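You operate a simulated robot arm through the tools that you are given. There is no shell and no other tool. Be economical: measure what you need, move in short steps, check, and stop when the job is done.

You are at the controls of a simulated two-armed robot. One attempt, no reset.

Task
Close the left bench door. Then put the white-collar vial that says "W7" from the top of the wall bench in the white tray. Then take the cap off the small bottle marked "Y2" on the top of the wall bench and lay it down there. Then put the grey-collar vial in the orange tray. Then open the coils door, take the grey-band white coil on the store counter top and put it away on the shelf of the coils cupboard and shut the door again. The order counts.
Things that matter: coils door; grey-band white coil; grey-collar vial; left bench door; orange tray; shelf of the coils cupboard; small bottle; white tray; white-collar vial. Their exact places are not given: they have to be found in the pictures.

Only the result counts: the job must be done as asked and must still hold three seconds after the hand-in. Knocking over, shifting, dropping, spilling or breaking anything else fails it. Lids that push on must go on centred and level and be pressed home; caps that screw on are set level and turned clockwise until they are tight.

Robot
Two 7-joint arms with fingered hands on one trunk, on a base that drives. Base frame: it is fixed to the floor where the robot stands at the start and does not move with it; the origin is under the middle of the robot, x ahead of it, y to its left, z up. Lengths are in m, angles in rad, forces in N, time in s.
The left shoulder is at the start at [0.035, 0.152, 1.2], the right one opposite. With the tool pointing down near the work surface each hand reaches from about 0.38 to 0.78 m from the robot's upright axis, wherever it stands, measured 20 degrees to its own side. Places, roughly: coils door [-0.4, 1.5, 0.4]; grey-band white coil (11x11x2 cm) [-2.3, 0.3, 0.9]; grey-collar vial [-0.75, -0.25, 1]; left bench door [0.7, -0.3, 0.3]; orange tray (22x16x4 cm) [-0.3, -0.6, 0.9]; shelf of the coils cupboard [-0.4, 1.7, 0.4]; small bottle [-0.75, -0.75, 1]; white tray (22x15x4 cm) [-0.1, -0.8, 0.9]; white-collar vial [0.5, -0.75, 1]. Payload 3.8 kg a hand.
Tool frame (each hand has its own): the origin (TCP) lies between the finger pads and is the grasp point; the fingertips stand 0.03 m ahead of it; z points along the fingers, y is the line along which they close. The gripper opens to 0.104 m. The gripper's body begins 0.035 m behind the TCP. The gripper is a hand of 5 fingers: y runs from the thumb to the fingers, the wrist lies at [-0.015, -0.104, -0.178] in the tool frame, and closing takes about 1.5 s.
Orientation is that of the tool frame in the base frame, as a unit quaternion [x, y, z, w]. With the fingers straight down and the wrist toward the robot, the tool's x, y and z point along [0, 1, 0], [1, 0, 0] and [0, 0, -1] of the base frame.

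Tools
- The arms move only by the tool nudge_tool. It takes "left_motion", "right_motion" or both (then of equal length, played together; a hand with none holds still); each is a list of rows, each an object (a shift or turn left out is 0, a gripper value left out holds the last) with "slide": the shift along the base's x, y, z in m, a list of three; "turn": the turn, a rotation vector about the base's x, y, z in rad, a list of three; "grip": the gripper command, from -1 (shut) to 1 (fully open), values between in proportion. In form: [{"slide": [x, y, z], "turn": [wx, wy, wz], "grip": grip}, ...]. A call has 1 to 8 rows; each row shifts and turns the commanded pose from where the row before left it. Rows are played at 5 a second. More than 0.05 m and 0.15 rad between two rows, or a gripper value outside its range, and nothing of the call is played. A pose out of reach is approached as far as the arm can. The call stops where the force on the tool passes 40 N (or 10 N more than at its start, if that is more) or the arm is blocked; 0.2 s more then pass. The fingers move at their own pace (about 0.072 m/s each) and stop on an object; they squeeze with about 21 N. The grip force told is the motor's: it shows also when the fingers shut on nothing. Time passes only in rows, and 0.2 s behind the last, so rows that do not move let the fingers close. The reply holds the time, the measured pose of the TCP, the force on the tool along the base axes, the opening and the grip force, in the units named above and with some noise, with the torque about the TCP (base axes, N m) and any sound that the robot's microphone picked up.
- Cameras (640 x 400 px; columns grow to the right, rows downward): "scene" is now at [0.0839, -0.0806, 1.3559]; the picture's right is [-0.88, -0.47, 0.08], its down [-0.31, 0.44, -0.84] and it looks along [0.36, -0.77, -0.53] (base axes); focal length 214 px, centre (320, 200). "left" rides on the left gripper at [-0.08, -0.078, -0.141] in its tool frame; the picture's right is [-0.78, -0.30, 0.56], its down [0.54, -0.78, 0.33] and it looks along [0.33, 0.56, 0.76] (tool axes); focal length 247 px, centre (320, 200). "right" rides on the right gripper at [0.08, -0.078, -0.141] in its tool frame; the picture's right is [-0.78, 0.30, -0.56], its down [-0.54, -0.78, 0.33] and it looks along [-0.33, 0.56, 0.76] (tool axes); focal length 247 px, centre (320, 200).
- capture(camera): a new picture of that camera. No time passes.
- raise_lower(by): slides the trunk up (or, below 0, down) by that many m; the arms and the scene camera ride with it, the base frame stays. It gives what a move gives, with no picture.
- base_move(legs): drives the robot by 1 to 6 legs, each [ahead, left, turn to the left] in m, m and rad, along the robot's own axes; the way and the turn of a leg run together, so that a leg with both is an arc; at most 1.5 m and 3.142 rad a leg. The arms and the cameras ride along, it lands a little off, and it stops where it bumps. It gives what a move gives.
- hand_shape(shape, hand): the hand has 5 fingers and takes this shape, open, in about a second: jaw (thumb against the fingers, like two jaws); tri (thumb and two fingers); tip (a fingertip pinch); poke (one finger out to press); point (the index stretched); flat (the hand flat); cup (the hand cupped); fist (a fist). The gripper value then closes the fingers along that shape, each until it touches; the sizes above hold for jaw. It gives what a move gives, with no picture.
- pan_tilt(pan, tilt): turns the head with the scene camera to pan (to the left, within 1.396 rad either way) and tilt (down, from -0.506 to 1.204), counted from straight ahead of the robot. It gives what a move gives.
- locate(camera, pixels): for up to 12 pixels [column, row] of the newest picture of that camera ("zoom" is the newest enlarged one), the place [x, y, z] in the base frame of the surface seen there, good to about 0.002 m. No time passes.
- close_up(camera, box): a new picture of the part [left, top, right, bottom] of that camera's present view, enlarged. No time passes.
- sign_off(): hands the job in; it is judged then, once.

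Work in short steps. Measure before you move; look again where a grasp or a placing could have gone wrong, and mend it. You have 110 turns and 88 pictures in all, those below and enlarged ones among them. Open the grippers and draw the arms clear of the work before you hand the job in, unless the task says otherwise.

The tools are called after "Request:" by a JSON object that holds its "name" and its "arguments". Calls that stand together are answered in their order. nudge_tool: Moves the arms, as the interface text tells. Its arguments: {"type":"object","properties":{"left_motion":{"type":"array","items":{"type":"object","properties":{"slide":{"type":"array","items":{"type":"number"}},"turn":{"type":"array","items":{"type":"number"}},"grip":{"type":"number"}}}},"right_motion":{"type":"array","items":{"type":"object","properties":{"slide":{"type":"array","items":{"type":"number"}},"turn":{"type":"array","items":{"type":"number"}},"grip":{"type":"number"}}}}},"required":[]} The other tools are called the same way: raise_lower (by) slides the trunk up or down; hand_shape (shape, hand) gives the hand a shape; base_move (legs) drives the base; pan_tilt (pan, tilt) turns the head that bears the scene camera; capture (camera) takes a picture; locate (camera, pixels) gives the place of the surface under pixels of a picture; close_up (camera, box) takes an enlarged picture of a part of a camera's view; sign_off () hands the job in.

At the start:

```text
t: 0.0
left_position: [0.4766, -0.0074, 1.0936]
left_orientation: [0.706, 0.708, 0.0, 0.0]
left_force: [-0.4, 0.1, 0.3]
left_moment: [-0.01, 0.02, 0.01]
left_finger_gap: 0.1036
left_grip_force: 0.1
left_shape: jaw
right_position: [0.3734, -0.4658, 1.1676]
right_orientation: [0.707, 0.707, 0.0, 0.0]
right_force: [-0.2, -0.4, -0.3]
right_moment: [0.0, 0.0, -0.02]
right_finger_gap: 0.1035
right_grip_force: 0.1
right_shape: jaw
trunk travel left (down, up): [-0.275, 0.181]
robot x, y, heading: [-0.0001, 0.0023, 0.003]
head pan, tilt: [-1.086, 0.522]
```

scene: 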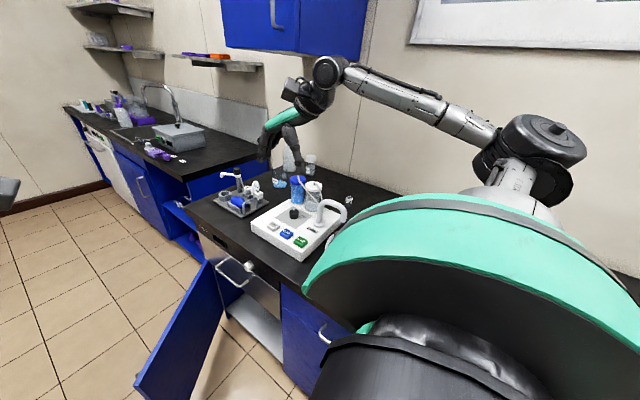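
right: 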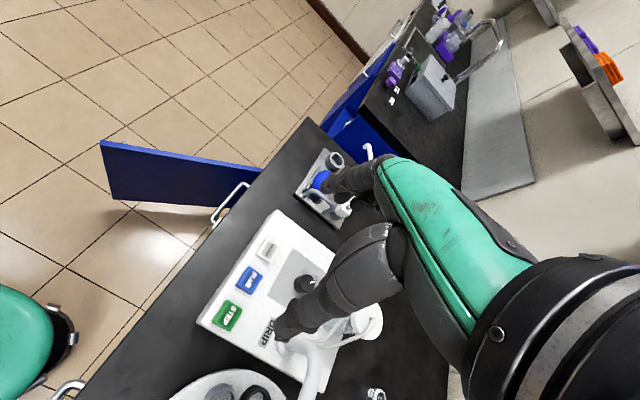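
left: 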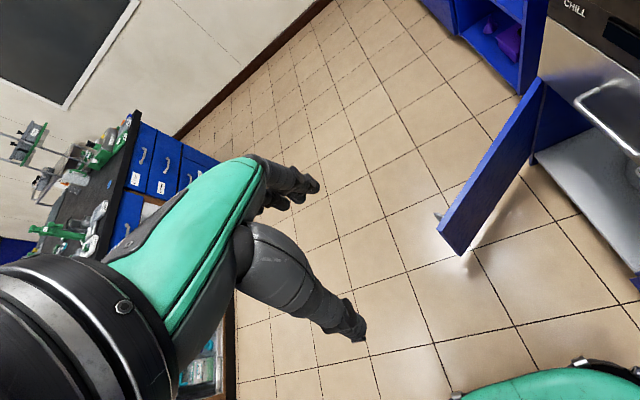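

The scene picture shows the open blue door around (190,330). I measure the door, bench front and trays first.

Request:
{"name": "locate", "arguments": {"camera": "scene", "pixels": [[207, 266], [145, 375], [195, 390], [222, 320], [232, 270], [284, 300], [245, 350], [190, 205], [300, 290], [240, 205], [295, 195], [330, 335]]}}

Request:
{"name": "close_up", "arguments": {"camera": "scene", "box": [180, 130, 380, 270]}}

Request:
{"name": "close_up", "arguments": {"camera": "scene", "box": [120, 230, 320, 400]}}

```text
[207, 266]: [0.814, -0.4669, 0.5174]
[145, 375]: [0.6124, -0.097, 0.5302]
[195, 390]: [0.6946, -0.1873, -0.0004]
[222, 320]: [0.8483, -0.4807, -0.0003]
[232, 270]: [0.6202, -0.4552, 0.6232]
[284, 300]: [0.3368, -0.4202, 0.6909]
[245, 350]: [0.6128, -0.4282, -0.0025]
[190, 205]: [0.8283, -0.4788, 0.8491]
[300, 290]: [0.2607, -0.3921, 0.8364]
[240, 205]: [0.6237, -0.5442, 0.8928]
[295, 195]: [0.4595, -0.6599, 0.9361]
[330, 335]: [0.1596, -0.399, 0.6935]
```

```text
2.86 times, centred on (280, 200) of scene
```

zoom: 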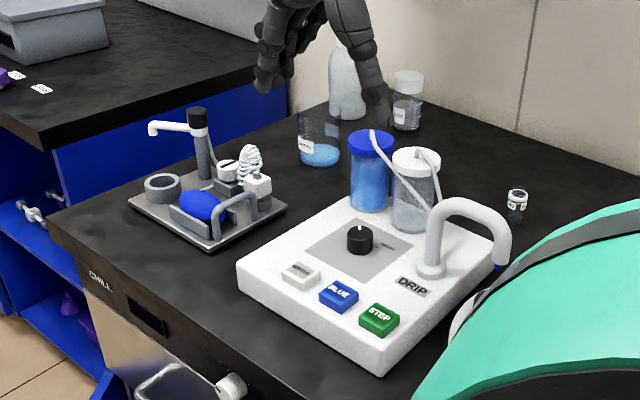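

```text
2.35 times, centred on (220, 315) of scene
```

zoom: 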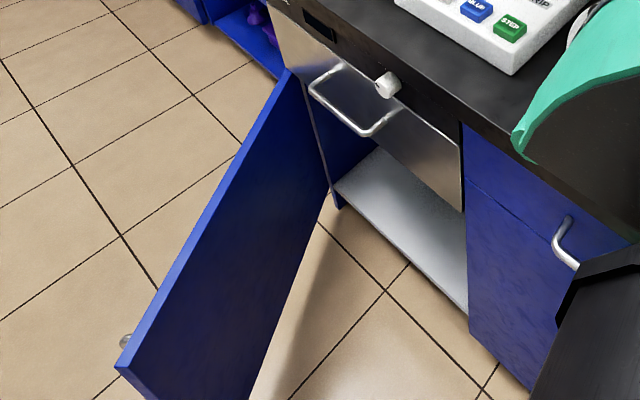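

The door hinges at about (0.82,-0.47) and its free edge is at (0.61,-0.10), top z 0.53. I look around at the other places before driving.

Request:
{"name": "pan_tilt", "arguments": {"pan": -1.39, "tilt": 0.6}}

Request:
{"name": "capture", "arguments": {"camera": "scene"}}

Request:
{"name": "pan_tilt", "arguments": {"pan": 1.39, "tilt": 0.4}}

Request:
{"name": "capture", "arguments": {"camera": "scene"}}

Request:
{"name": "pan_tilt", "arguments": {"pan": 0.1, "tilt": 0.6}}

Request:
{"name": "capture", "arguments": {"camera": "scene"}}

```text
t: 0.8
left_position: [0.4758, -0.0067, 1.0926]
left_orientation: [0.706, 0.708, 0.0, -0.001]
left_force: [-0.7, -0.6, 0.3]
left_moment: [0.0, 0.01, -0.05]
left_finger_gap: 0.1036
left_grip_force: 0.1
left_shape: jaw
right_position: [0.3741, -0.4653, 1.1679]
right_orientation: [0.707, 0.707, 0.0, 0.001]
right_force: [-0.1, -0.3, -0.3]
right_moment: [0.03, 0.05, -0.01]
right_finger_gap: 0.1037
right_grip_force: 0.1
right_shape: jaw
trunk travel left (down, up): [-0.275, 0.181]
robot x, y, heading: [0.0013, 0.0012, -0.001]
head pan, tilt: [-1.389, 0.6]
```

```text
82 pictures are left
```

scene: 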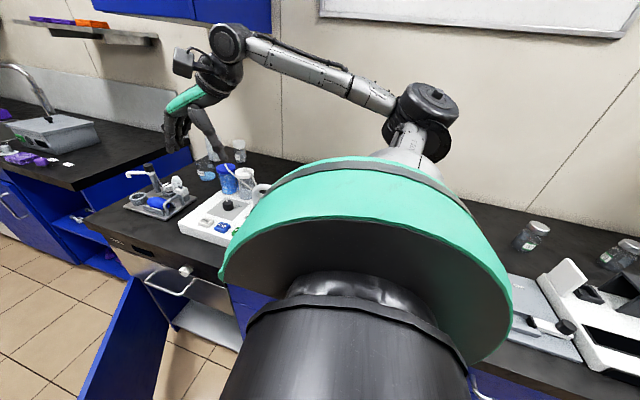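

```text
t: 3.2
left_position: [0.4761, -0.0074, 1.0931]
left_orientation: [0.707, 0.707, -0.001, -0.001]
left_force: [-0.4, -0.5, 0.0]
left_moment: [0.01, -0.02, 0.02]
left_finger_gap: 0.1035
left_grip_force: 0.1
left_shape: jaw
right_position: [0.3727, -0.4657, 1.1683]
right_orientation: [0.708, 0.707, 0.0, 0.0]
right_force: [0.5, 0.3, -0.2]
right_moment: [0.0, 0.02, 0.02]
right_finger_gap: 0.104
right_grip_force: 0.1
right_shape: jaw
trunk travel left (down, up): [-0.275, 0.181]
robot x, y, heading: [-0.0025, 0.001, 0.003]
head pan, tilt: [1.389, 0.4]
```

```text
81 pictures are left
```

scene: 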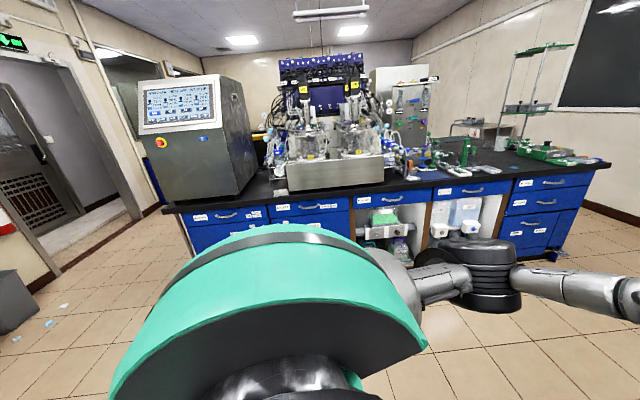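

```text
t: 4.7
left_position: [0.4765, -0.0062, 1.0943]
left_orientation: [0.706, 0.708, 0.0, -0.001]
left_force: [0.0, 0.4, 0.4]
left_moment: [0.0, 0.0, -0.04]
left_finger_gap: 0.1034
left_grip_force: 0.0
left_shape: jaw
right_position: [0.3737, -0.4662, 1.168]
right_orientation: [0.708, 0.707, 0.001, -0.001]
right_force: [0.0, -0.2, -0.1]
right_moment: [0.0, 0.01, 0.01]
right_finger_gap: 0.104
right_grip_force: 0.1
right_shape: jaw
trunk travel left (down, up): [-0.275, 0.181]
robot x, y, heading: [-0.0005, -0.0001, 0.002]
head pan, tilt: [0.099, 0.6]
```

```text
80 pictures are left
```

scene: 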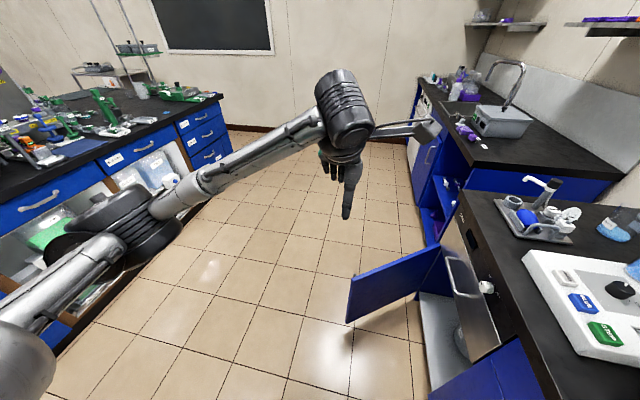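

The aisle is clear between y -0.44 and about 1.3. I back off from the bench, turn to face it (heading -90°), and slide left toward the door.

Request:
{"name": "base_move", "arguments": {"legs": [[0, 0.42, 0], [0, 0, -1.571], [0, 0.35, 0]]}}

Request:
{"name": "pan_tilt", "arguments": {"pan": 0.3, "tilt": 0.75}}

Request:
{"name": "capture", "arguments": {"camera": "scene"}}

```text
t: 13.0
left_position: [0.3387, -0.0516, 1.0933]
left_orientation: [1.0, -0.003, 0.001, -0.001]
left_force: [-0.8, 0.3, 0.3]
left_moment: [0.03, 0.01, 0.0]
left_finger_gap: 0.1037
left_grip_force: 0.1
left_shape: jaw
right_position: [-0.1175, 0.0531, 1.1674]
right_orientation: [1.0, -0.003, 0.0, 0.0]
right_force: [-0.1, 0.5, 0.3]
right_moment: [0.0, 0.01, -0.01]
right_finger_gap: 0.1036
right_grip_force: 0.1
right_shape: jaw
trunk travel left (down, up): [-0.275, 0.181]
robot x, y, heading: [0.3532, 0.425, -1.576]
head pan, tilt: [0.099, 0.6]
```

```text
t: 13.8
left_position: [0.3391, -0.0522, 1.0919]
left_orientation: [1.0, -0.003, 0.0, -0.001]
left_force: [0.8, -0.2, -0.2]
left_moment: [0.01, 0.01, 0.03]
left_finger_gap: 0.1037
left_grip_force: 0.0
left_shape: jaw
right_position: [-0.1168, 0.0547, 1.1676]
right_orientation: [1.0, -0.004, 0.0, 0.0]
right_force: [0.6, -0.1, 0.4]
right_moment: [0.01, -0.04, 0.0]
right_finger_gap: 0.1038
right_grip_force: 0.1
right_shape: jaw
trunk travel left (down, up): [-0.275, 0.181]
robot x, y, heading: [0.3475, 0.4222, -1.577]
head pan, tilt: [0.3, 0.75]
```

```text
79 pictures are left
```

scene: 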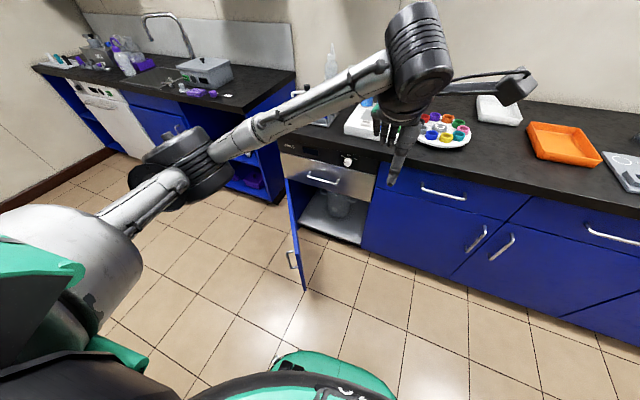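

The door's free edge is at about (303,290) and the hand is clear of it. I make a left fist and move it out to the left, past the door's outer side.

Request:
{"name": "hand_shape", "arguments": {"hand": "left", "shape": "fist"}}

Request:
{"name": "nudge_tool", "arguments": {"left_motion": [{"slide": [0.05, 0, 0]}, {"slide": [0.05, 0.01, 0]}, {"slide": [0.05, 0.01, 0]}, {"slide": [0.05, 0.01, 0]}, {"slide": [0.05, 0.01, 0]}, {"slide": [0.05, 0, 0]}, {"slide": [0.05, 0, 0]}, {"slide": [0.05, 0, 0]}]}}

Request:
{"name": "raise_lower", "arguments": {"by": -0.27}}

Request:
{"name": "nudge_tool", "arguments": {"left_motion": [{"slide": [0.03, 0, -0.04]}, {"slide": [0.02, 0, -0.04]}, {"slide": [0, 0, -0.05]}, {"slide": [0, 0, -0.05]}, {"slide": [0, 0, -0.05]}, {"slide": [0, 0, -0.05]}, {"slide": [0, 0, -0.05]}]}}

Request:
{"name": "capture", "arguments": {"camera": "scene"}}

```text
t: 14.7
left_position: [0.3398, -0.0531, 1.0929]
left_orientation: [1.0, -0.003, 0.0, -0.001]
left_force: [0.9, -0.2, -1.1]
left_moment: [-0.01, -0.03, 0.0]
left_finger_gap: 0.0
left_grip_force: 0.1
left_shape: fist
right_position: [-0.1174, 0.0542, 1.1679]
right_orientation: [1.0, -0.004, 0.0, 0.001]
right_force: [-0.4, 0.3, -0.1]
right_moment: [0.01, -0.04, -0.01]
right_finger_gap: 0.1037
right_grip_force: 0.1
right_shape: jaw
trunk travel left (down, up): [-0.275, 0.181]
robot x, y, heading: [0.3544, 0.4248, -1.578]
head pan, tilt: [0.3, 0.75]
```

```text
refused: row 2 steps farther than a row can; nothing moved
```

```text
t: 17.4
left_position: [0.3395, -0.0517, 0.8245]
left_orientation: [1.0, -0.002, 0.001, 0.0]
left_force: [0.2, -0.1, -0.2]
left_moment: [0.0, -0.02, 0.0]
left_finger_gap: 0.0002
left_grip_force: 0.0
left_shape: fist
right_position: [-0.1177, 0.0548, 0.8989]
right_orientation: [1.0, -0.003, 0.0, 0.0]
right_force: [0.0, -0.5, 0.8]
right_moment: [0.02, -0.05, 0.0]
right_finger_gap: 0.1038
right_grip_force: 0.0
right_shape: jaw
trunk travel left (down, up): [-0.005, 0.451]
robot x, y, heading: [0.3471, 0.4209, -1.576]
head pan, tilt: [0.3, 0.75]
```

```text
t: 19.0
left_position: [0.387, -0.0538, 0.493]
left_orientation: [1.0, -0.003, 0.0, 0.0]
left_force: [0.0, 0.7, -0.8]
left_moment: [-0.01, 0.02, -0.01]
left_finger_gap: 0.0002
left_grip_force: 0.2
left_shape: fist
right_position: [-0.1164, 0.0537, 0.8971]
right_orientation: [1.0, -0.003, 0.0, 0.0]
right_force: [0.4, 0.1, 0.0]
right_moment: [0.02, -0.02, 0.01]
right_finger_gap: 0.1037
right_grip_force: 0.0
right_shape: jaw
trunk travel left (down, up): [-0.005, 0.451]
robot x, y, heading: [0.3475, 0.4198, -1.576]
head pan, tilt: [0.3, 0.75]
```

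```text
78 pictures are left
```

scene: 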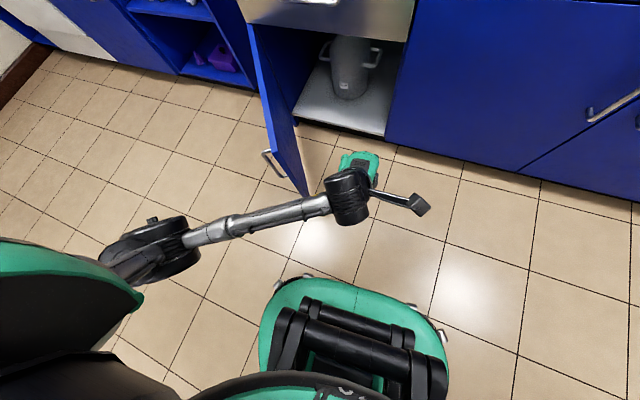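

The sideways call was refused (steps too long), so the hand is now low but on the inner side at (0.387,-0.054,0.49), touching nothing. I bring it round the free edge with a margin on the robot's side.

Request:
{"name": "nudge_tool", "arguments": {"left_motion": [{"slide": [0.02, 0.04, 0]}, {"slide": [0.03, 0.04, 0]}, {"slide": [0.035, 0.035, 0]}, {"slide": [0.045, 0.02, 0]}, {"slide": [0.05, 0, 0]}, {"slide": [0.05, 0, 0]}, {"slide": [0.05, 0, 0]}, {"slide": [0.05, 0, 0]}]}}

Request:
{"name": "nudge_tool", "arguments": {"left_motion": [{"slide": [0.04, 0, 0]}, {"slide": [0.03, -0.035, -0.01]}, {"slide": [0, -0.045, -0.01]}, {"slide": [0, -0.05, 0]}]}}

Request:
{"name": "capture", "arguments": {"camera": "scene"}}

```text
t: 20.8
left_position: [0.7145, 0.071, 0.4679]
left_orientation: [1.0, -0.003, 0.0, 0.0]
left_force: [0.6, -0.4, 0.4]
left_moment: [0.02, 0.03, 0.0]
left_finger_gap: 0.0001
left_grip_force: 0.1
left_shape: fist
left hand out of reach, approached as far as the arm can: row 3, 4
right_position: [-0.1181, 0.0536, 0.899]
right_orientation: [1.0, -0.003, -0.001, 0.0]
right_force: [-0.4, 0.1, 0.0]
right_moment: [-0.01, -0.01, 0.03]
right_finger_gap: 0.104
right_grip_force: 0.1
right_shape: jaw
trunk travel left (down, up): [-0.005, 0.451]
robot x, y, heading: [0.3535, 0.4222, -1.575]
head pan, tilt: [0.3, 0.75]
```

```text
t: 21.8
left_position: [0.786, -0.0581, 0.4457]
left_orientation: [1.0, -0.001, 0.0, -0.001]
left_force: [0.5, -1.0, -0.7]
left_moment: [0.01, 0.03, 0.01]
left_finger_gap: 0.0
left_grip_force: 0.0
left_shape: fist
right_position: [-0.1169, 0.0536, 0.897]
right_orientation: [1.0, -0.004, 0.0, -0.001]
right_force: [1.2, -0.1, 0.2]
right_moment: [0.0, 0.02, 0.02]
right_finger_gap: 0.1038
right_grip_force: 0.1
right_shape: jaw
trunk travel left (down, up): [-0.005, 0.451]
robot x, y, heading: [0.3504, 0.426, -1.574]
head pan, tilt: [0.3, 0.75]
```

```text
77 pictures are left
```

scene: 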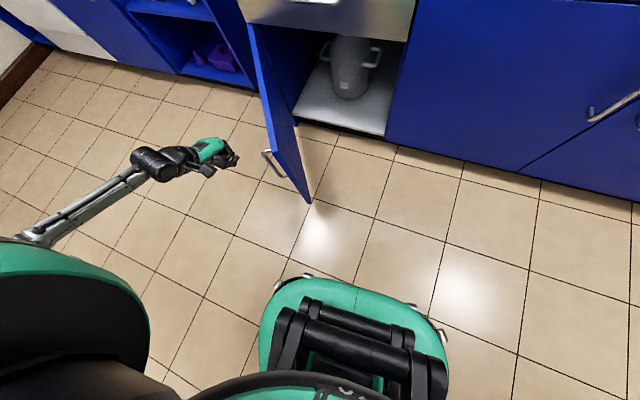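

The fist is now outside the door. I push it along an arc around the hinge, watching the force.

Request:
{"name": "nudge_tool", "arguments": {"left_motion": [{"slide": [-0.035, -0.013, 0]}, {"slide": [-0.035, -0.013, 0]}, {"slide": [-0.048, -0.012, 0]}, {"slide": [-0.044, -0.022, 0]}, {"slide": [-0.041, -0.027, 0]}, {"slide": [-0.037, -0.031, 0]}, {"slide": [-0.033, -0.036, 0]}, {"slide": [-0.028, -0.04, 0]}]}}

Request:
{"name": "capture", "arguments": {"camera": "scene"}}

```text
t: 23.6
left_position: [0.4775, -0.2507, 0.4484]
left_orientation: [1.0, -0.006, -0.002, -0.001]
left_force: [-0.9, 0.5, -0.6]
left_moment: [0.0, -0.05, 0.03]
left_finger_gap: 0.0958
left_grip_force: 0.1
left_shape: fist
right_position: [-0.1172, 0.0526, 0.8977]
right_orientation: [1.0, -0.004, 0.001, -0.001]
right_force: [-0.7, -1.3, 0.0]
right_moment: [-0.03, -0.01, 0.0]
right_finger_gap: 0.1036
right_grip_force: 0.0
right_shape: jaw
trunk travel left (down, up): [-0.005, 0.451]
robot x, y, heading: [0.3491, 0.4238, -1.575]
head pan, tilt: [0.3, 0.75]
```

```text
76 pictures are left
```

scene: 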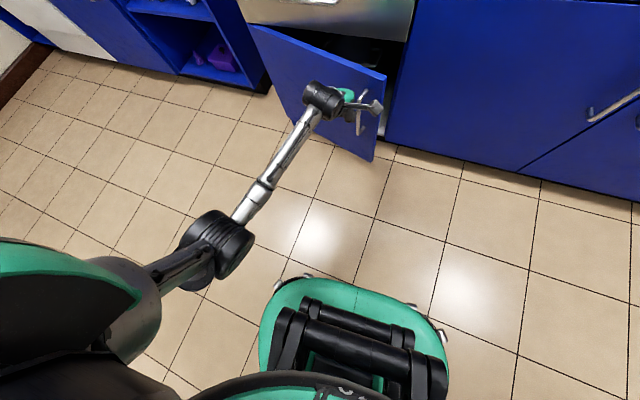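

The door is swinging shut. I continue toward the bench front.

Request:
{"name": "nudge_tool", "arguments": {"left_motion": [{"slide": [-0.02, -0.04, 0]}, {"slide": [-0.012, -0.045, 0]}, {"slide": [-0.005, -0.045, 0]}, {"slide": [0, -0.04, 0]}, {"slide": [0, -0.03, 0]}]}}

Request:
{"name": "capture", "arguments": {"camera": "scene"}}

```text
t: 24.8
left_position: [0.4481, -0.3944, 0.4595]
left_orientation: [1.0, -0.005, 0.0, -0.001]
left_force: [-5.6, 25.3, 3.1]
left_moment: [-1.61, -0.41, -0.02]
left_finger_gap: 0.096
left_grip_force: 0.0
left_shape: fist
left hand out of reach, approached as far as the arm can: row 4, 5
right_position: [-0.1187, 0.0571, 0.8977]
right_orientation: [1.0, -0.004, 0.0, 0.001]
right_force: [0.6, 0.9, 0.2]
right_moment: [0.05, -0.01, 0.05]
right_finger_gap: 0.1036
right_grip_force: 0.0
right_shape: jaw
trunk travel left (down, up): [-0.005, 0.451]
robot x, y, heading: [0.3491, 0.4247, -1.572]
head pan, tilt: [0.3, 0.75]
```

```text
75 pictures are left
```

scene: 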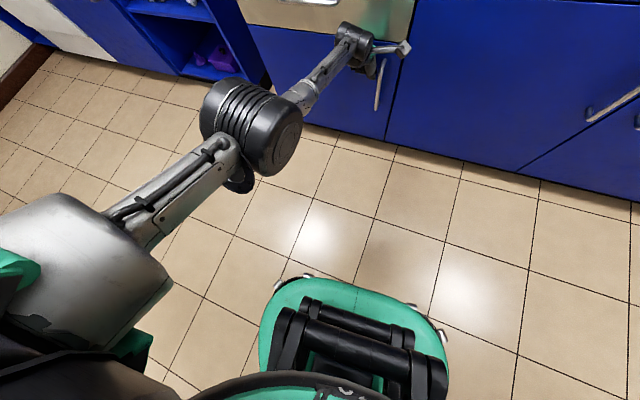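

The door looks flush, with 25 N against it. I draw straight back and check that it stays shut.

Request:
{"name": "nudge_tool", "arguments": {"left_motion": [{"slide": [0, 0.03, 0]}, {"slide": [0, 0.04, 0]}, {"slide": [0, 0.05, 0]}, {"slide": [0, 0.05, 0]}, {"slide": [0, 0.05, 0]}, {"slide": [0, 0.05, 0]}, {"slide": [0, 0.04, 0]}]}}

Request:
{"name": "close_up", "arguments": {"camera": "scene", "box": [220, 0, 480, 180]}}

Request:
{"name": "locate", "arguments": {"camera": "zoom", "pixels": [[120, 150], [350, 150], [400, 200], [470, 200], [300, 40]]}}

```text
t: 26.4
left_position: [0.4689, -0.0977, 0.4545]
left_orientation: [1.0, -0.002, 0.024, 0.01]
left_force: [-0.5, 0.4, -1.0]
left_moment: [-0.02, 0.01, 0.01]
left_finger_gap: 0.0959
left_grip_force: 0.1
left_shape: fist
right_position: [-0.1188, 0.0537, 0.8967]
right_orientation: [1.0, -0.003, 0.0, 0.0]
right_force: [0.1, 0.1, 0.3]
right_moment: [-0.02, 0.02, 0.02]
right_finger_gap: 0.1037
right_grip_force: 0.0
right_shape: jaw
trunk travel left (down, up): [-0.005, 0.451]
robot x, y, heading: [0.3455, 0.4243, -1.578]
head pan, tilt: [0.3, 0.75]
```

```text
2.22 times, centred on (350, 90) of scene
```

zoom: 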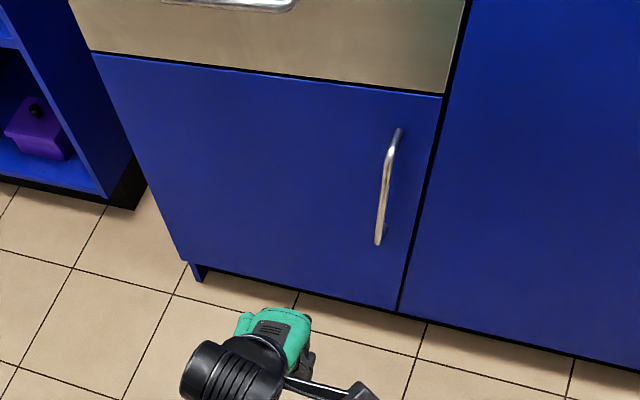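

```text
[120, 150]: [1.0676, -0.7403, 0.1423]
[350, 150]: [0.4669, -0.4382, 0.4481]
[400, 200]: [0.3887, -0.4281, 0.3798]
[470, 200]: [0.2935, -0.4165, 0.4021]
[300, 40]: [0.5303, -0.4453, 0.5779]
```

The door is flush and shut. I raise the trunk and left arm clear, and look at the bench top.

Request:
{"name": "raise_lower", "arguments": {"by": 0.4}}

Request:
{"name": "nudge_tool", "arguments": {"left_motion": [{"slide": [0, 0, 0.05]}, {"slide": [0, 0, 0.05]}, {"slide": [0, 0, 0.05]}, {"slide": [0, 0, 0.05]}, {"slide": [0.03, 0.03, 0.02]}, {"slide": [0.03, 0.03, 0.02]}, {"slide": [0.03, 0.03, 0]}, {"slide": [0.03, 0, 0]}]}}

Request:
{"name": "pan_tilt", "arguments": {"pan": -0.35, "tilt": 0.6}}

Request:
{"name": "capture", "arguments": {"camera": "scene"}}

```text
t: 30.2
left_position: [0.4499, -0.0885, 0.8577]
left_orientation: [1.0, -0.003, 0.0, 0.0]
left_force: [0.2, 0.0, 0.7]
left_moment: [0.01, 0.03, -0.03]
left_finger_gap: 0.0961
left_grip_force: 0.0
left_shape: fist
right_position: [-0.1172, 0.0537, 1.2974]
right_orientation: [1.0, -0.003, 0.0, 0.0]
right_force: [-0.1, 0.0, -0.3]
right_moment: [0.01, 0.01, 0.0]
right_finger_gap: 0.1036
right_grip_force: 0.1
right_shape: jaw
trunk travel left (down, up): [-0.405, 0.051]
robot x, y, heading: [0.3517, 0.4231, -1.578]
head pan, tilt: [0.3, 0.75]
```

```text
t: 32.0
left_position: [0.5698, 0.0009, 1.0973]
left_orientation: [1.0, -0.002, 0.0, -0.002]
left_force: [-0.2, 0.4, -0.4]
left_moment: [-0.01, 0.01, -0.01]
left_finger_gap: 0.096
left_grip_force: 0.1
left_shape: fist
right_position: [-0.1181, 0.0547, 1.2989]
right_orientation: [1.0, -0.003, -0.001, 0.0]
right_force: [0.4, 0.3, 0.5]
right_moment: [0.02, 0.01, 0.02]
right_finger_gap: 0.1036
right_grip_force: 0.1
right_shape: jaw
trunk travel left (down, up): [-0.405, 0.051]
robot x, y, heading: [0.3512, 0.4216, -1.574]
head pan, tilt: [0.3, 0.75]
```

```text
t: 33.1
left_position: [0.5683, -0.0005, 1.0982]
left_orientation: [1.0, -0.002, 0.001, 0.0]
left_force: [-0.8, 0.5, -0.4]
left_moment: [-0.01, -0.01, -0.01]
left_finger_gap: 0.0956
left_grip_force: 0.0
left_shape: fist
right_position: [-0.1181, 0.0542, 1.298]
right_orientation: [1.0, -0.004, 0.0, 0.001]
right_force: [-0.3, -0.6, 0.6]
right_moment: [0.03, 0.01, 0.02]
right_finger_gap: 0.1036
right_grip_force: 0.1
right_shape: jaw
trunk travel left (down, up): [-0.405, 0.051]
robot x, y, heading: [0.35, 0.4255, -1.581]
head pan, tilt: [-0.351, 0.6]
```

```text
73 pictures are left
```

scene: 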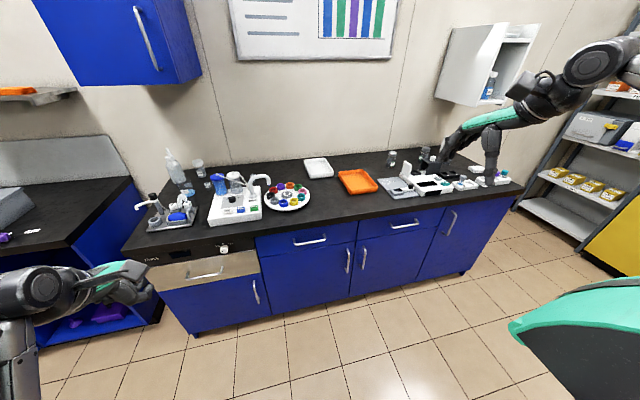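

The whole bench shows now. I enlarge the left part (vials near (197,165)–(210,185)), the tray part, and the right part.

Request:
{"name": "close_up", "arguments": {"camera": "scene", "box": [140, 135, 240, 235]}}

Request:
{"name": "close_up", "arguments": {"camera": "scene", "box": [200, 140, 360, 240]}}

Request:
{"name": "close_up", "arguments": {"camera": "scene", "box": [360, 125, 520, 225]}}

```text
4.00 times, centred on (190, 185) of scene
```

zoom: 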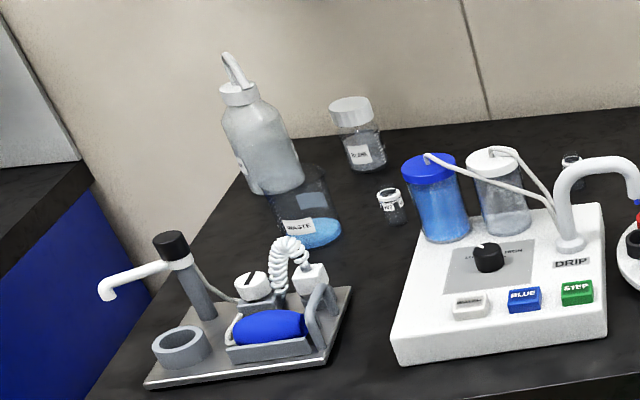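

```text
4.00 times, centred on (280, 190) of scene
```

zoom: 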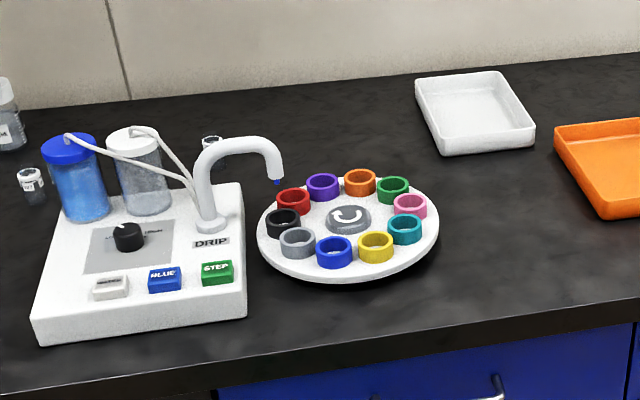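

```text
4.00 times, centred on (440, 175) of scene
```

zoom: 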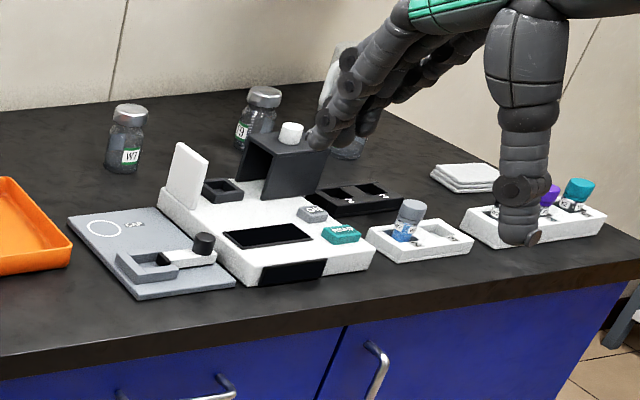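

I locate the items in the right part and in the full view, and move the right hand back later to see behind it.

Request:
{"name": "locate", "arguments": {"camera": "zoom", "pixels": [[125, 150], [258, 115], [350, 140], [410, 210], [405, 245], [20, 250], [130, 225], [465, 180]]}}

Request:
{"name": "locate", "arguments": {"camera": "scene", "pixels": [[198, 170], [208, 186], [252, 177], [318, 168], [305, 161], [330, 160], [310, 180], [334, 177], [355, 182], [287, 195]]}}

Request:
{"name": "close_up", "arguments": {"camera": "scene", "box": [190, 165, 270, 215]}}

```text
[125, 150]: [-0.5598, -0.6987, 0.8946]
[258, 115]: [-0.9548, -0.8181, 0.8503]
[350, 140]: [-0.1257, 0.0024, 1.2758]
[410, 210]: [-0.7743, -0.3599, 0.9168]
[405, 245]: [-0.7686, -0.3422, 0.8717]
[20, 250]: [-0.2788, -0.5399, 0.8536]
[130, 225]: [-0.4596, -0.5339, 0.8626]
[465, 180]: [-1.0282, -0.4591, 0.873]
```

```text
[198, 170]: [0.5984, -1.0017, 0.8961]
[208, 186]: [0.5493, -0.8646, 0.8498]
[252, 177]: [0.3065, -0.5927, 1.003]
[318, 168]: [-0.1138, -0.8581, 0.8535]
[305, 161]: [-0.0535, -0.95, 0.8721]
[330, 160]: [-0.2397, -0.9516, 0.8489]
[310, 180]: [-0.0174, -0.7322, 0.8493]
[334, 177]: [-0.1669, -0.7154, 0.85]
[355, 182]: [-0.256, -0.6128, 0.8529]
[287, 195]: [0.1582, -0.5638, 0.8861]
```

```text
8.00 times, centred on (230, 190) of scene
```

zoom: 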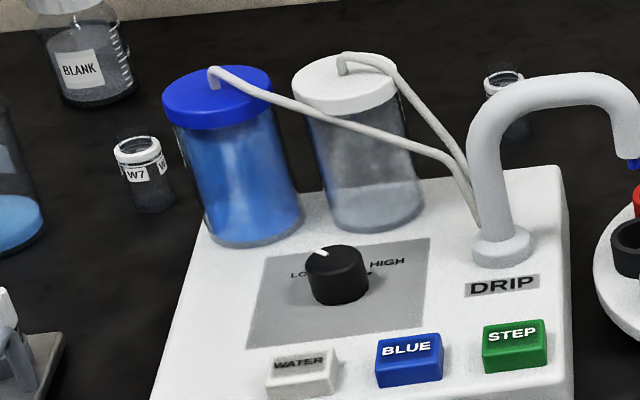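

The left vial reads "W7" with a white collar. I locate its collar and base, and the other vial.

Request:
{"name": "locate", "arguments": {"camera": "zoom", "pixels": [[136, 147], [137, 155], [138, 172], [153, 160], [150, 205], [118, 152], [160, 150], [505, 78], [230, 85], [345, 80], [20, 240]]}}

Request:
{"name": "close_up", "arguments": {"camera": "scene", "box": [196, 172, 220, 192]}}

```text
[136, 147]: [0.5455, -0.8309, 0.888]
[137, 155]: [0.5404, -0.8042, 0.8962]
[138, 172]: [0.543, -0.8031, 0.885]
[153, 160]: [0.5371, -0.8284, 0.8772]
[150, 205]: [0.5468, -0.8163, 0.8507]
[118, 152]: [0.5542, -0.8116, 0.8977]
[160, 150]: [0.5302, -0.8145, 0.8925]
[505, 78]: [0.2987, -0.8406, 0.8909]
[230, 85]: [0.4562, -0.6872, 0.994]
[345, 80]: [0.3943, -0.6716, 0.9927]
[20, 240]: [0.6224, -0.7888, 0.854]
```

```text
16.00 times, centred on (208, 182) of scene
```

zoom: 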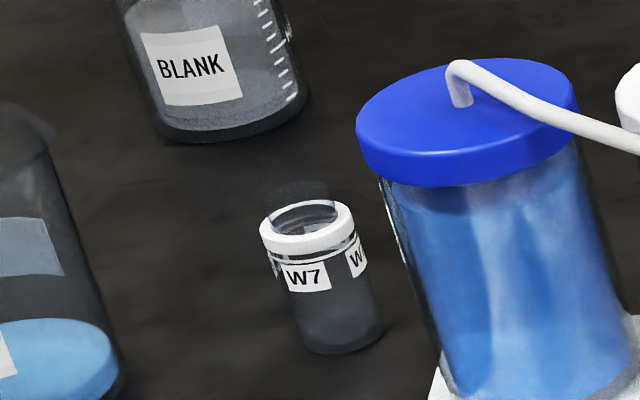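

W7 stands at about (0.541,-0.815), top z 0.90, diameter about 0.03. I check the base's front extent to know how near I may drive.

Request:
{"name": "pan_tilt", "arguments": {"pan": 0.0, "tilt": 1.1}}

Request:
{"name": "capture", "arguments": {"camera": "scene"}}

Request:
{"name": "locate", "arguments": {"camera": "scene", "pixels": [[320, 150], [320, 180], [320, 210], [250, 200], [400, 200], [280, 190], [360, 190]]}}

```text
t: 34.0
left_position: [0.5701, 0.0008, 1.0969]
left_orientation: [1.0, -0.002, 0.001, 0.0]
left_force: [-0.3, -0.9, -0.2]
left_moment: [-0.01, -0.02, 0.0]
left_finger_gap: 0.0958
left_grip_force: 0.1
left_shape: fist
right_position: [-0.1166, 0.0548, 1.2975]
right_orientation: [1.0, -0.003, 0.0, -0.001]
right_force: [-0.5, 0.2, -0.4]
right_moment: [0.01, 0.03, 0.01]
right_finger_gap: 0.1037
right_grip_force: 0.0
right_shape: jaw
trunk travel left (down, up): [-0.405, 0.051]
robot x, y, heading: [0.3492, 0.4229, -1.577]
head pan, tilt: [0.0, 1.1]
```

```text
67 pictures are left
```

scene: 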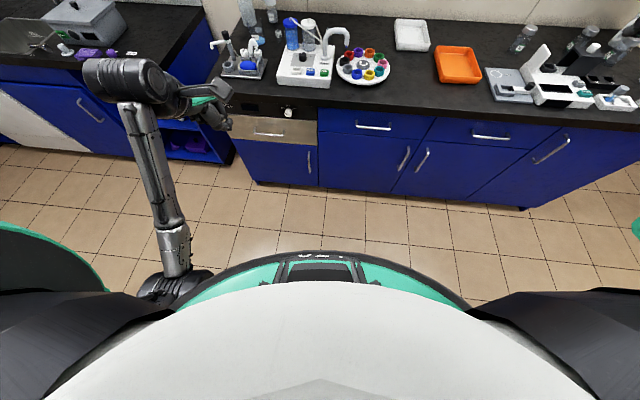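

```text
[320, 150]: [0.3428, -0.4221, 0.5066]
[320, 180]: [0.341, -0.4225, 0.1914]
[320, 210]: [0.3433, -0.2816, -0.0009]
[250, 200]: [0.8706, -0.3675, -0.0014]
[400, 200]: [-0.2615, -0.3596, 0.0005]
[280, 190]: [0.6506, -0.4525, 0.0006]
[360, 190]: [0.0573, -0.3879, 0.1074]
```

The green part near (320,258) may be the base or chest; I locate it.

Request:
{"name": "locate", "arguments": {"camera": "scene", "pixels": [[320, 256], [250, 270], [270, 262], [400, 270], [320, 270], [240, 285], [440, 290], [320, 245], [320, 300]]}}

```text
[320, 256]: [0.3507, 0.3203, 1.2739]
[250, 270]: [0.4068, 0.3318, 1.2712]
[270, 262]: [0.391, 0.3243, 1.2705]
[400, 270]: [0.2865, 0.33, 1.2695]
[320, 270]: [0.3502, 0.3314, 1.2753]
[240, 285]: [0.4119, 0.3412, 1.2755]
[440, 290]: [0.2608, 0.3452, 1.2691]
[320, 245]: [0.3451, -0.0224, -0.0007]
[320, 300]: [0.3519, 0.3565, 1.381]
```

That is only the chest; the floor is seen to y -0.02, so the base front is under 0.44 ahead. I raise the left hand, set it to jaw and drive toward the bench in front of W7.

Request:
{"name": "hand_shape", "arguments": {"hand": "left", "shape": "jaw"}}

Request:
{"name": "nudge_tool", "arguments": {"left_motion": [{"slide": [0, 0, 0.05], "grip": 1}, {"slide": [0, 0, 0.05]}, {"slide": [0, 0, 0.03]}]}}

Request:
{"name": "base_move", "arguments": {"legs": [[0.3, -0.07, 0], [0.13, 0, 0]]}}

Request:
{"name": "pan_tilt", "arguments": {"pan": 0.35, "tilt": 0.8}}

Request:
{"name": "capture", "arguments": {"camera": "scene"}}

```text
t: 34.9
left_position: [0.5687, 0.0009, 1.0975]
left_orientation: [1.0, -0.003, 0.0, 0.0]
left_force: [-0.2, 0.5, 0.1]
left_moment: [0.04, 0.01, -0.04]
left_finger_gap: 0.1038
left_grip_force: 0.1
left_shape: jaw
right_position: [-0.1175, 0.0534, 1.2977]
right_orientation: [1.0, -0.004, 0.0, 0.001]
right_force: [-0.1, -0.1, -0.2]
right_moment: [-0.04, 0.01, 0.0]
right_finger_gap: 0.1038
right_grip_force: 0.1
right_shape: jaw
trunk travel left (down, up): [-0.405, 0.051]
robot x, y, heading: [0.3503, 0.4238, -1.581]
head pan, tilt: [0.0, 1.1]
```

```text
t: 35.7
left_position: [0.5687, 0.0025, 1.2282]
left_orientation: [1.0, -0.004, 0.0, -0.001]
left_force: [-0.1, -0.1, -0.2]
left_moment: [0.0, 0.0, -0.01]
left_finger_gap: 0.1037
left_grip_force: 0.1
left_shape: jaw
right_position: [-0.1167, 0.0537, 1.2991]
right_orientation: [1.0, -0.003, -0.001, 0.0]
right_force: [0.5, -0.5, -0.6]
right_moment: [-0.02, 0.05, 0.02]
right_finger_gap: 0.1038
right_grip_force: 0.0
right_shape: jaw
trunk travel left (down, up): [-0.405, 0.051]
robot x, y, heading: [0.3509, 0.4218, -1.576]
head pan, tilt: [0.0, 1.1]
```

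```text
t: 38.6
left_position: [0.4974, -0.4173, 1.229]
left_orientation: [1.0, -0.003, 0.0, 0.0]
left_force: [0.1, -0.6, -0.6]
left_moment: [-0.01, -0.03, -0.02]
left_finger_gap: 0.1037
left_grip_force: 0.1
left_shape: jaw
right_position: [-0.189, -0.3643, 1.298]
right_orientation: [1.0, -0.003, 0.001, 0.001]
right_force: [0.1, 0.5, 0.3]
right_moment: [-0.01, -0.03, 0.01]
right_finger_gap: 0.1038
right_grip_force: 0.0
right_shape: jaw
trunk travel left (down, up): [-0.405, 0.051]
robot x, y, heading: [0.2773, 0.0044, -1.575]
head pan, tilt: [0.0, 1.1]
```

```text
t: 39.4
left_position: [0.4963, -0.4196, 1.2266]
left_orientation: [1.0, -0.003, -0.001, -0.001]
left_force: [0.5, -0.6, 0.2]
left_moment: [0.04, -0.01, -0.03]
left_finger_gap: 0.1038
left_grip_force: 0.1
left_shape: jaw
right_position: [-0.1901, -0.3677, 1.2975]
right_orientation: [1.0, -0.003, -0.001, -0.001]
right_force: [0.4, -0.6, 0.3]
right_moment: [0.0, 0.02, -0.01]
right_finger_gap: 0.1039
right_grip_force: 0.1
right_shape: jaw
trunk travel left (down, up): [-0.405, 0.051]
robot x, y, heading: [0.2827, 0.0058, -1.577]
head pan, tilt: [0.351, 0.799]
```

```text
66 pictures are left
```

scene: 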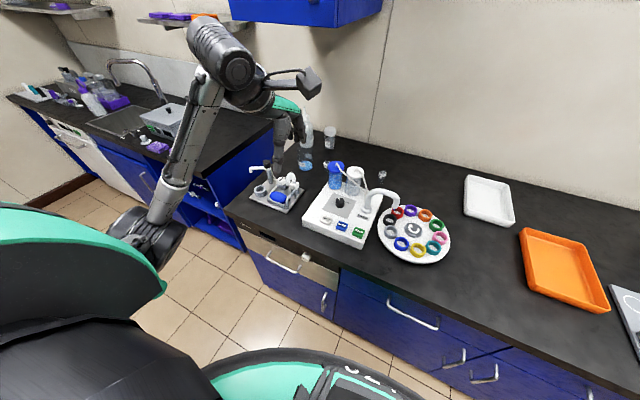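

No bump at y 0.005. I go 0.09 further and take the left hand over W7 at height.

Request:
{"name": "base_move", "arguments": {"legs": [[0.09, 0, 0]]}}

Request:
{"name": "nudge_tool", "arguments": {"left_motion": [{"slide": [0.02, -0.045, 0]}, {"slide": [0.02, -0.045, 0]}, {"slide": [0.004, -0.049, 0]}, {"slide": [0, -0.05, 0]}, {"slide": [0, -0.05, 0]}, {"slide": [0, -0.04, -0.02]}, {"slide": [0, -0.02, -0.04]}]}}

Request:
{"name": "capture", "arguments": {"camera": "left"}}

Request:
{"name": "capture", "arguments": {"camera": "scene"}}

```text
t: 40.5
left_position: [0.4952, -0.501, 1.2315]
left_orientation: [1.0, -0.003, 0.0, 0.003]
left_force: [-0.7, 1.5, -0.1]
left_moment: [-0.03, 0.01, 0.0]
left_finger_gap: 0.1038
left_grip_force: 0.0
left_shape: jaw
right_position: [-0.1894, -0.4468, 1.3004]
right_orientation: [1.0, -0.004, 0.0, 0.002]
right_force: [-0.2, 0.4, 1.3]
right_moment: [0.0, -0.04, 0.01]
right_finger_gap: 0.1036
right_grip_force: 0.2
right_shape: jaw
trunk travel left (down, up): [-0.405, 0.051]
robot x, y, heading: [0.2786, -0.0858, -1.586]
head pan, tilt: [0.351, 0.799]
```

```text
t: 42.1
left_position: [0.537, -0.8073, 1.1665]
left_orientation: [1.0, -0.005, 0.001, -0.001]
left_force: [0.3, 0.4, -1.1]
left_moment: [0.01, 0.04, -0.01]
left_finger_gap: 0.1038
left_grip_force: 0.2
left_shape: jaw
right_position: [-0.1914, -0.4552, 1.2962]
right_orientation: [1.0, -0.004, 0.0, -0.001]
right_force: [0.2, 0.2, -0.4]
right_moment: [0.04, -0.04, 0.0]
right_finger_gap: 0.1041
right_grip_force: 0.0
right_shape: jaw
trunk travel left (down, up): [-0.405, 0.051]
robot x, y, heading: [0.2809, -0.0833, -1.582]
head pan, tilt: [0.351, 0.799]
```

```text
65 pictures are left
```

left: 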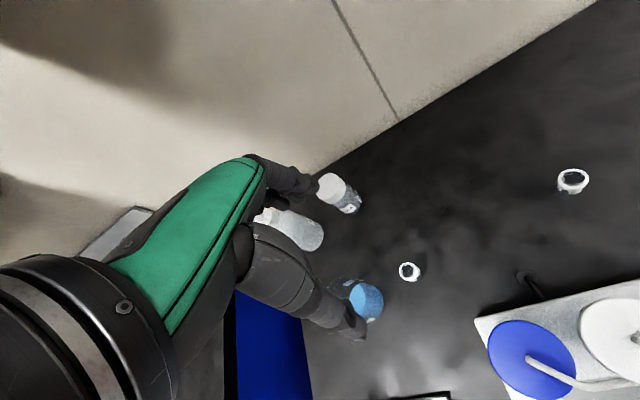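

```text
64 pictures are left
```

scene: 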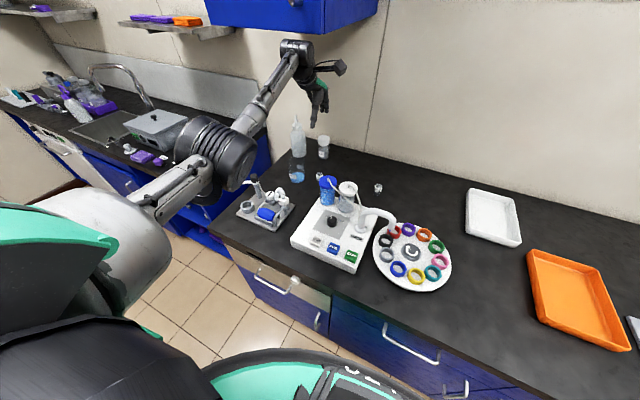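

The hand camera shows the W7 ring at (409,271). I measure it precisely.

Request:
{"name": "close_up", "arguments": {"camera": "left", "box": [380, 245, 440, 295]}}

Request:
{"name": "locate", "arguments": {"camera": "left", "pixels": [[401, 271], [418, 271], [409, 264], [409, 279], [409, 271], [355, 310], [380, 310], [566, 183], [490, 318]]}}

```text
8.00 times, centred on (410, 270) of left
```

zoom: 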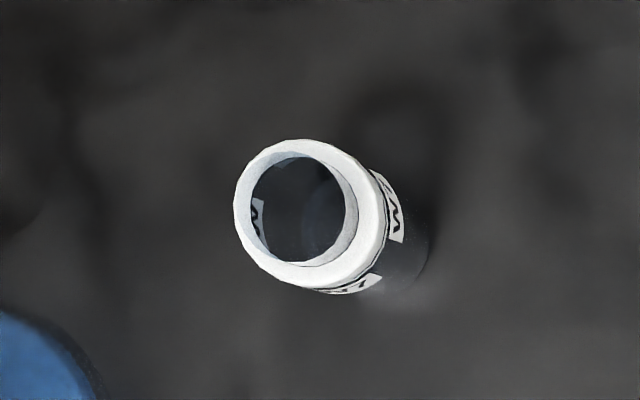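

```text
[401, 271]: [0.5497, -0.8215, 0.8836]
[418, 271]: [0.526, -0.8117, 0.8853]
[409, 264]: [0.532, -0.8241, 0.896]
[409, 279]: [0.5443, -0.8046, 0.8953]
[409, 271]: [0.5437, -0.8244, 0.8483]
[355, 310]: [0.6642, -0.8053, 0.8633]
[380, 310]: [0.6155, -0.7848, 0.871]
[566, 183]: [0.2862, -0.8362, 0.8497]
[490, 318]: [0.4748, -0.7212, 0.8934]
```

W7's ring centre is (0.539,-0.815), diameter 0.028, top 0.897. I turn the hand a little so the wrist keeps clear of the blue jar, and go down part way.

Request:
{"name": "nudge_tool", "arguments": {"left_motion": [{"slide": [0.002, -0.008, -0.02], "turn": [0, 0, -0.15]}, {"slide": [0, 0, -0.04], "turn": [0, 0, -0.15]}, {"slide": [0, 0, -0.04]}, {"slide": [0, 0, -0.04]}, {"slide": [0, 0, 0]}]}}

Request:
{"name": "capture", "arguments": {"camera": "left"}}

Request:
{"name": "close_up", "arguments": {"camera": "scene", "box": [230, 80, 390, 280]}}

```text
t: 43.3
left_position: [0.5334, -0.796, 1.0308]
left_orientation: [0.988, -0.153, -0.001, 0.001]
left_force: [0.1, -0.3, 0.0]
left_moment: [-0.01, -0.01, 0.04]
left_finger_gap: 0.1037
left_grip_force: 0.0
left_shape: jaw
left hand out of reach, approached as far as the arm can: row 2, 3, 4
right_position: [-0.1909, -0.4497, 1.2996]
right_orientation: [1.0, -0.004, 0.0, 0.001]
right_force: [-0.7, 0.0, 0.0]
right_moment: [-0.01, -0.01, -0.01]
right_finger_gap: 0.1037
right_grip_force: 0.1
right_shape: jaw
trunk travel left (down, up): [-0.405, 0.051]
robot x, y, heading: [0.2783, -0.0834, -1.581]
head pan, tilt: [0.351, 0.799]
```

```text
62 pictures are left
```

left: 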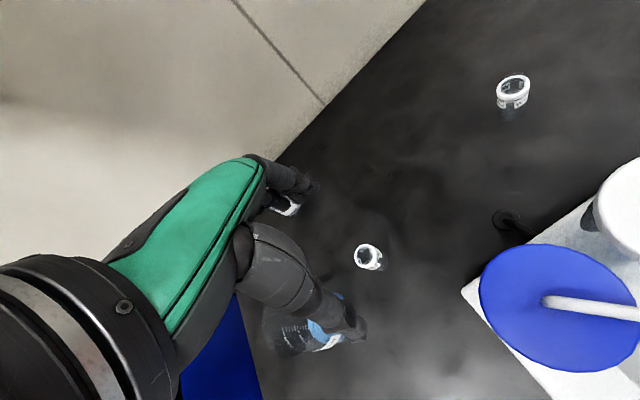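

```text
2.00 times, centred on (310, 180) of scene
```

zoom: 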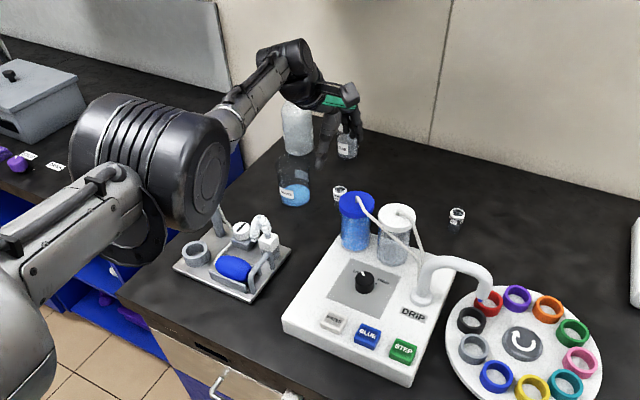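

The arm is about 0.02 short at this trunk height. Lowering the trunk helps; I first measure the elbow's height over the dispenser tray.

Request:
{"name": "locate", "arguments": {"camera": "zoom", "pixels": [[200, 180], [150, 160], [240, 110], [215, 180], [290, 60], [330, 115], [270, 240], [295, 160], [310, 200]]}}

```text
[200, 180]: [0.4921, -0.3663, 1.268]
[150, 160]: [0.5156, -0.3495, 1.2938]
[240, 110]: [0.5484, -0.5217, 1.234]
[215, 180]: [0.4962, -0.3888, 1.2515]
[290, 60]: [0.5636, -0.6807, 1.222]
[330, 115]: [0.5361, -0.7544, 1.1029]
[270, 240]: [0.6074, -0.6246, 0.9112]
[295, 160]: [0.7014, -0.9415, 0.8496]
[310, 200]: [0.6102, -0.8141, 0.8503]
```

The elbow is at z about 1.27, so lowering the trunk by 0.10 leaves it well clear. I lower and then correct the hand's position.

Request:
{"name": "raise_lower", "arguments": {"by": -0.09}}

Request:
{"name": "nudge_tool", "arguments": {"left_motion": [{"slide": [0, 0, 0]}, {"slide": [0, 0, 0]}]}}

```text
t: 44.6
left_position: [0.5336, -0.7965, 0.9385]
left_orientation: [0.988, -0.154, 0.0, -0.001]
left_force: [-0.4, -0.1, 0.7]
left_moment: [0.01, -0.02, 0.01]
left_finger_gap: 0.1037
left_grip_force: 0.1
left_shape: jaw
right_position: [-0.1909, -0.4518, 1.2082]
right_orientation: [1.0, -0.004, 0.0, 0.0]
right_force: [0.7, -0.4, 0.0]
right_moment: [-0.02, -0.03, -0.04]
right_finger_gap: 0.1038
right_grip_force: 0.1
right_shape: jaw
trunk travel left (down, up): [-0.315, 0.141]
robot x, y, heading: [0.279, -0.0818, -1.578]
head pan, tilt: [0.351, 0.799]
```

```text
t: 45.2
left_position: [0.535, -0.7951, 0.9374]
left_orientation: [0.988, -0.153, 0.001, 0.0]
left_force: [-1.0, -0.3, 0.3]
left_moment: [-0.06, -0.02, 0.05]
left_finger_gap: 0.1039
left_grip_force: 0.0
left_shape: jaw
right_position: [-0.1908, -0.4529, 1.2077]
right_orientation: [1.0, -0.004, 0.0, 0.001]
right_force: [0.2, -0.2, -0.3]
right_moment: [-0.04, 0.03, 0.0]
right_finger_gap: 0.1036
right_grip_force: 0.1
right_shape: jaw
trunk travel left (down, up): [-0.315, 0.141]
robot x, y, heading: [0.2782, -0.0828, -1.58]
head pan, tilt: [0.351, 0.799]
```

Now I align over the vial with a small shift at this height.

Request:
{"name": "nudge_tool", "arguments": {"left_motion": [{"slide": [0.004, -0.02, 0]}, {"slide": [0, 0, 0]}]}}

Request:
{"name": "capture", "arguments": {"camera": "left"}}

```text
t: 45.8
left_position: [0.5342, -0.8085, 0.9396]
left_orientation: [0.988, -0.153, 0.0, 0.0]
left_force: [0.7, -0.6, 0.7]
left_moment: [-0.01, -0.02, 0.01]
left_finger_gap: 0.1042
left_grip_force: 0.1
left_shape: jaw
left hand out of reach, approached as far as the arm can: row 1
right_position: [-0.1907, -0.4532, 1.2079]
right_orientation: [1.0, -0.004, -0.001, 0.0]
right_force: [-0.2, -0.4, 0.2]
right_moment: [0.0, -0.01, 0.04]
right_finger_gap: 0.1039
right_grip_force: 0.0
right_shape: jaw
trunk travel left (down, up): [-0.315, 0.141]
robot x, y, heading: [0.276, -0.081, -1.575]
head pan, tilt: [0.351, 0.799]
```

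```text
60 pictures are left
```

left: 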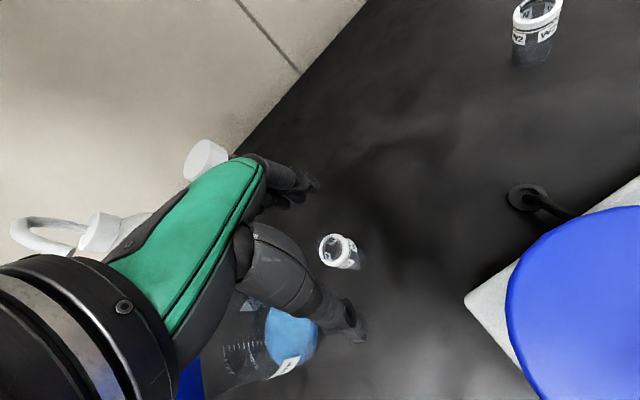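

I lower the trunk 0.04 more, which brings the fingers beside the vial, then correct.

Request:
{"name": "raise_lower", "arguments": {"by": -0.04}}

Request:
{"name": "nudge_tool", "arguments": {"left_motion": [{"slide": [0.004, -0.008, 0]}, {"slide": [0, 0, 0]}]}}

Request:
{"name": "close_up", "arguments": {"camera": "left", "box": [240, 140, 400, 350]}}

```text
t: 46.6
left_position: [0.5364, -0.8088, 0.9022]
left_orientation: [0.988, -0.153, 0.0, 0.0]
left_force: [-0.7, -0.6, 1.3]
left_moment: [-0.04, 0.02, 0.02]
left_finger_gap: 0.1039
left_grip_force: 0.1
left_shape: jaw
right_position: [-0.1919, -0.4518, 1.1687]
right_orientation: [1.0, -0.004, 0.0, 0.0]
right_force: [-0.1, 1.2, 0.0]
right_moment: [0.0, 0.0, -0.05]
right_finger_gap: 0.1038
right_grip_force: 0.1
right_shape: jaw
trunk travel left (down, up): [-0.275, 0.181]
robot x, y, heading: [0.2763, -0.084, -1.58]
head pan, tilt: [0.351, 0.799]
```

```text
t: 47.2
left_position: [0.5402, -0.8169, 0.8995]
left_orientation: [0.988, -0.153, 0.001, 0.0]
left_force: [0.4, -0.4, 0.5]
left_moment: [-0.03, 0.01, 0.01]
left_finger_gap: 0.1039
left_grip_force: 0.2
left_shape: jaw
right_position: [-0.1902, -0.4523, 1.1691]
right_orientation: [1.0, -0.004, -0.001, 0.0]
right_force: [0.8, -0.1, 0.6]
right_moment: [0.03, 0.01, 0.01]
right_finger_gap: 0.1038
right_grip_force: 0.0
right_shape: jaw
trunk travel left (down, up): [-0.275, 0.181]
robot x, y, heading: [0.2748, -0.0831, -1.582]
head pan, tilt: [0.351, 0.799]
```

```text
1.90 times, centred on (320, 245) of left
```

zoom: 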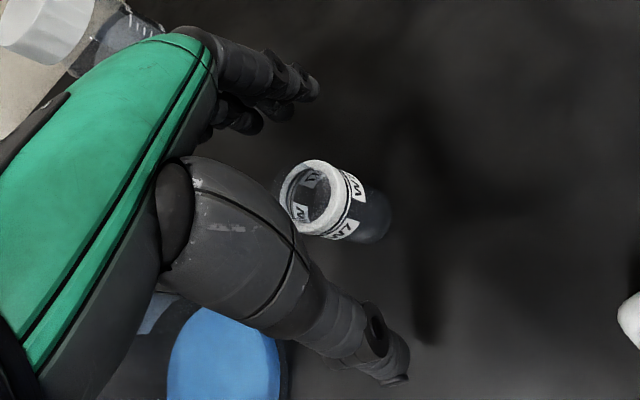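

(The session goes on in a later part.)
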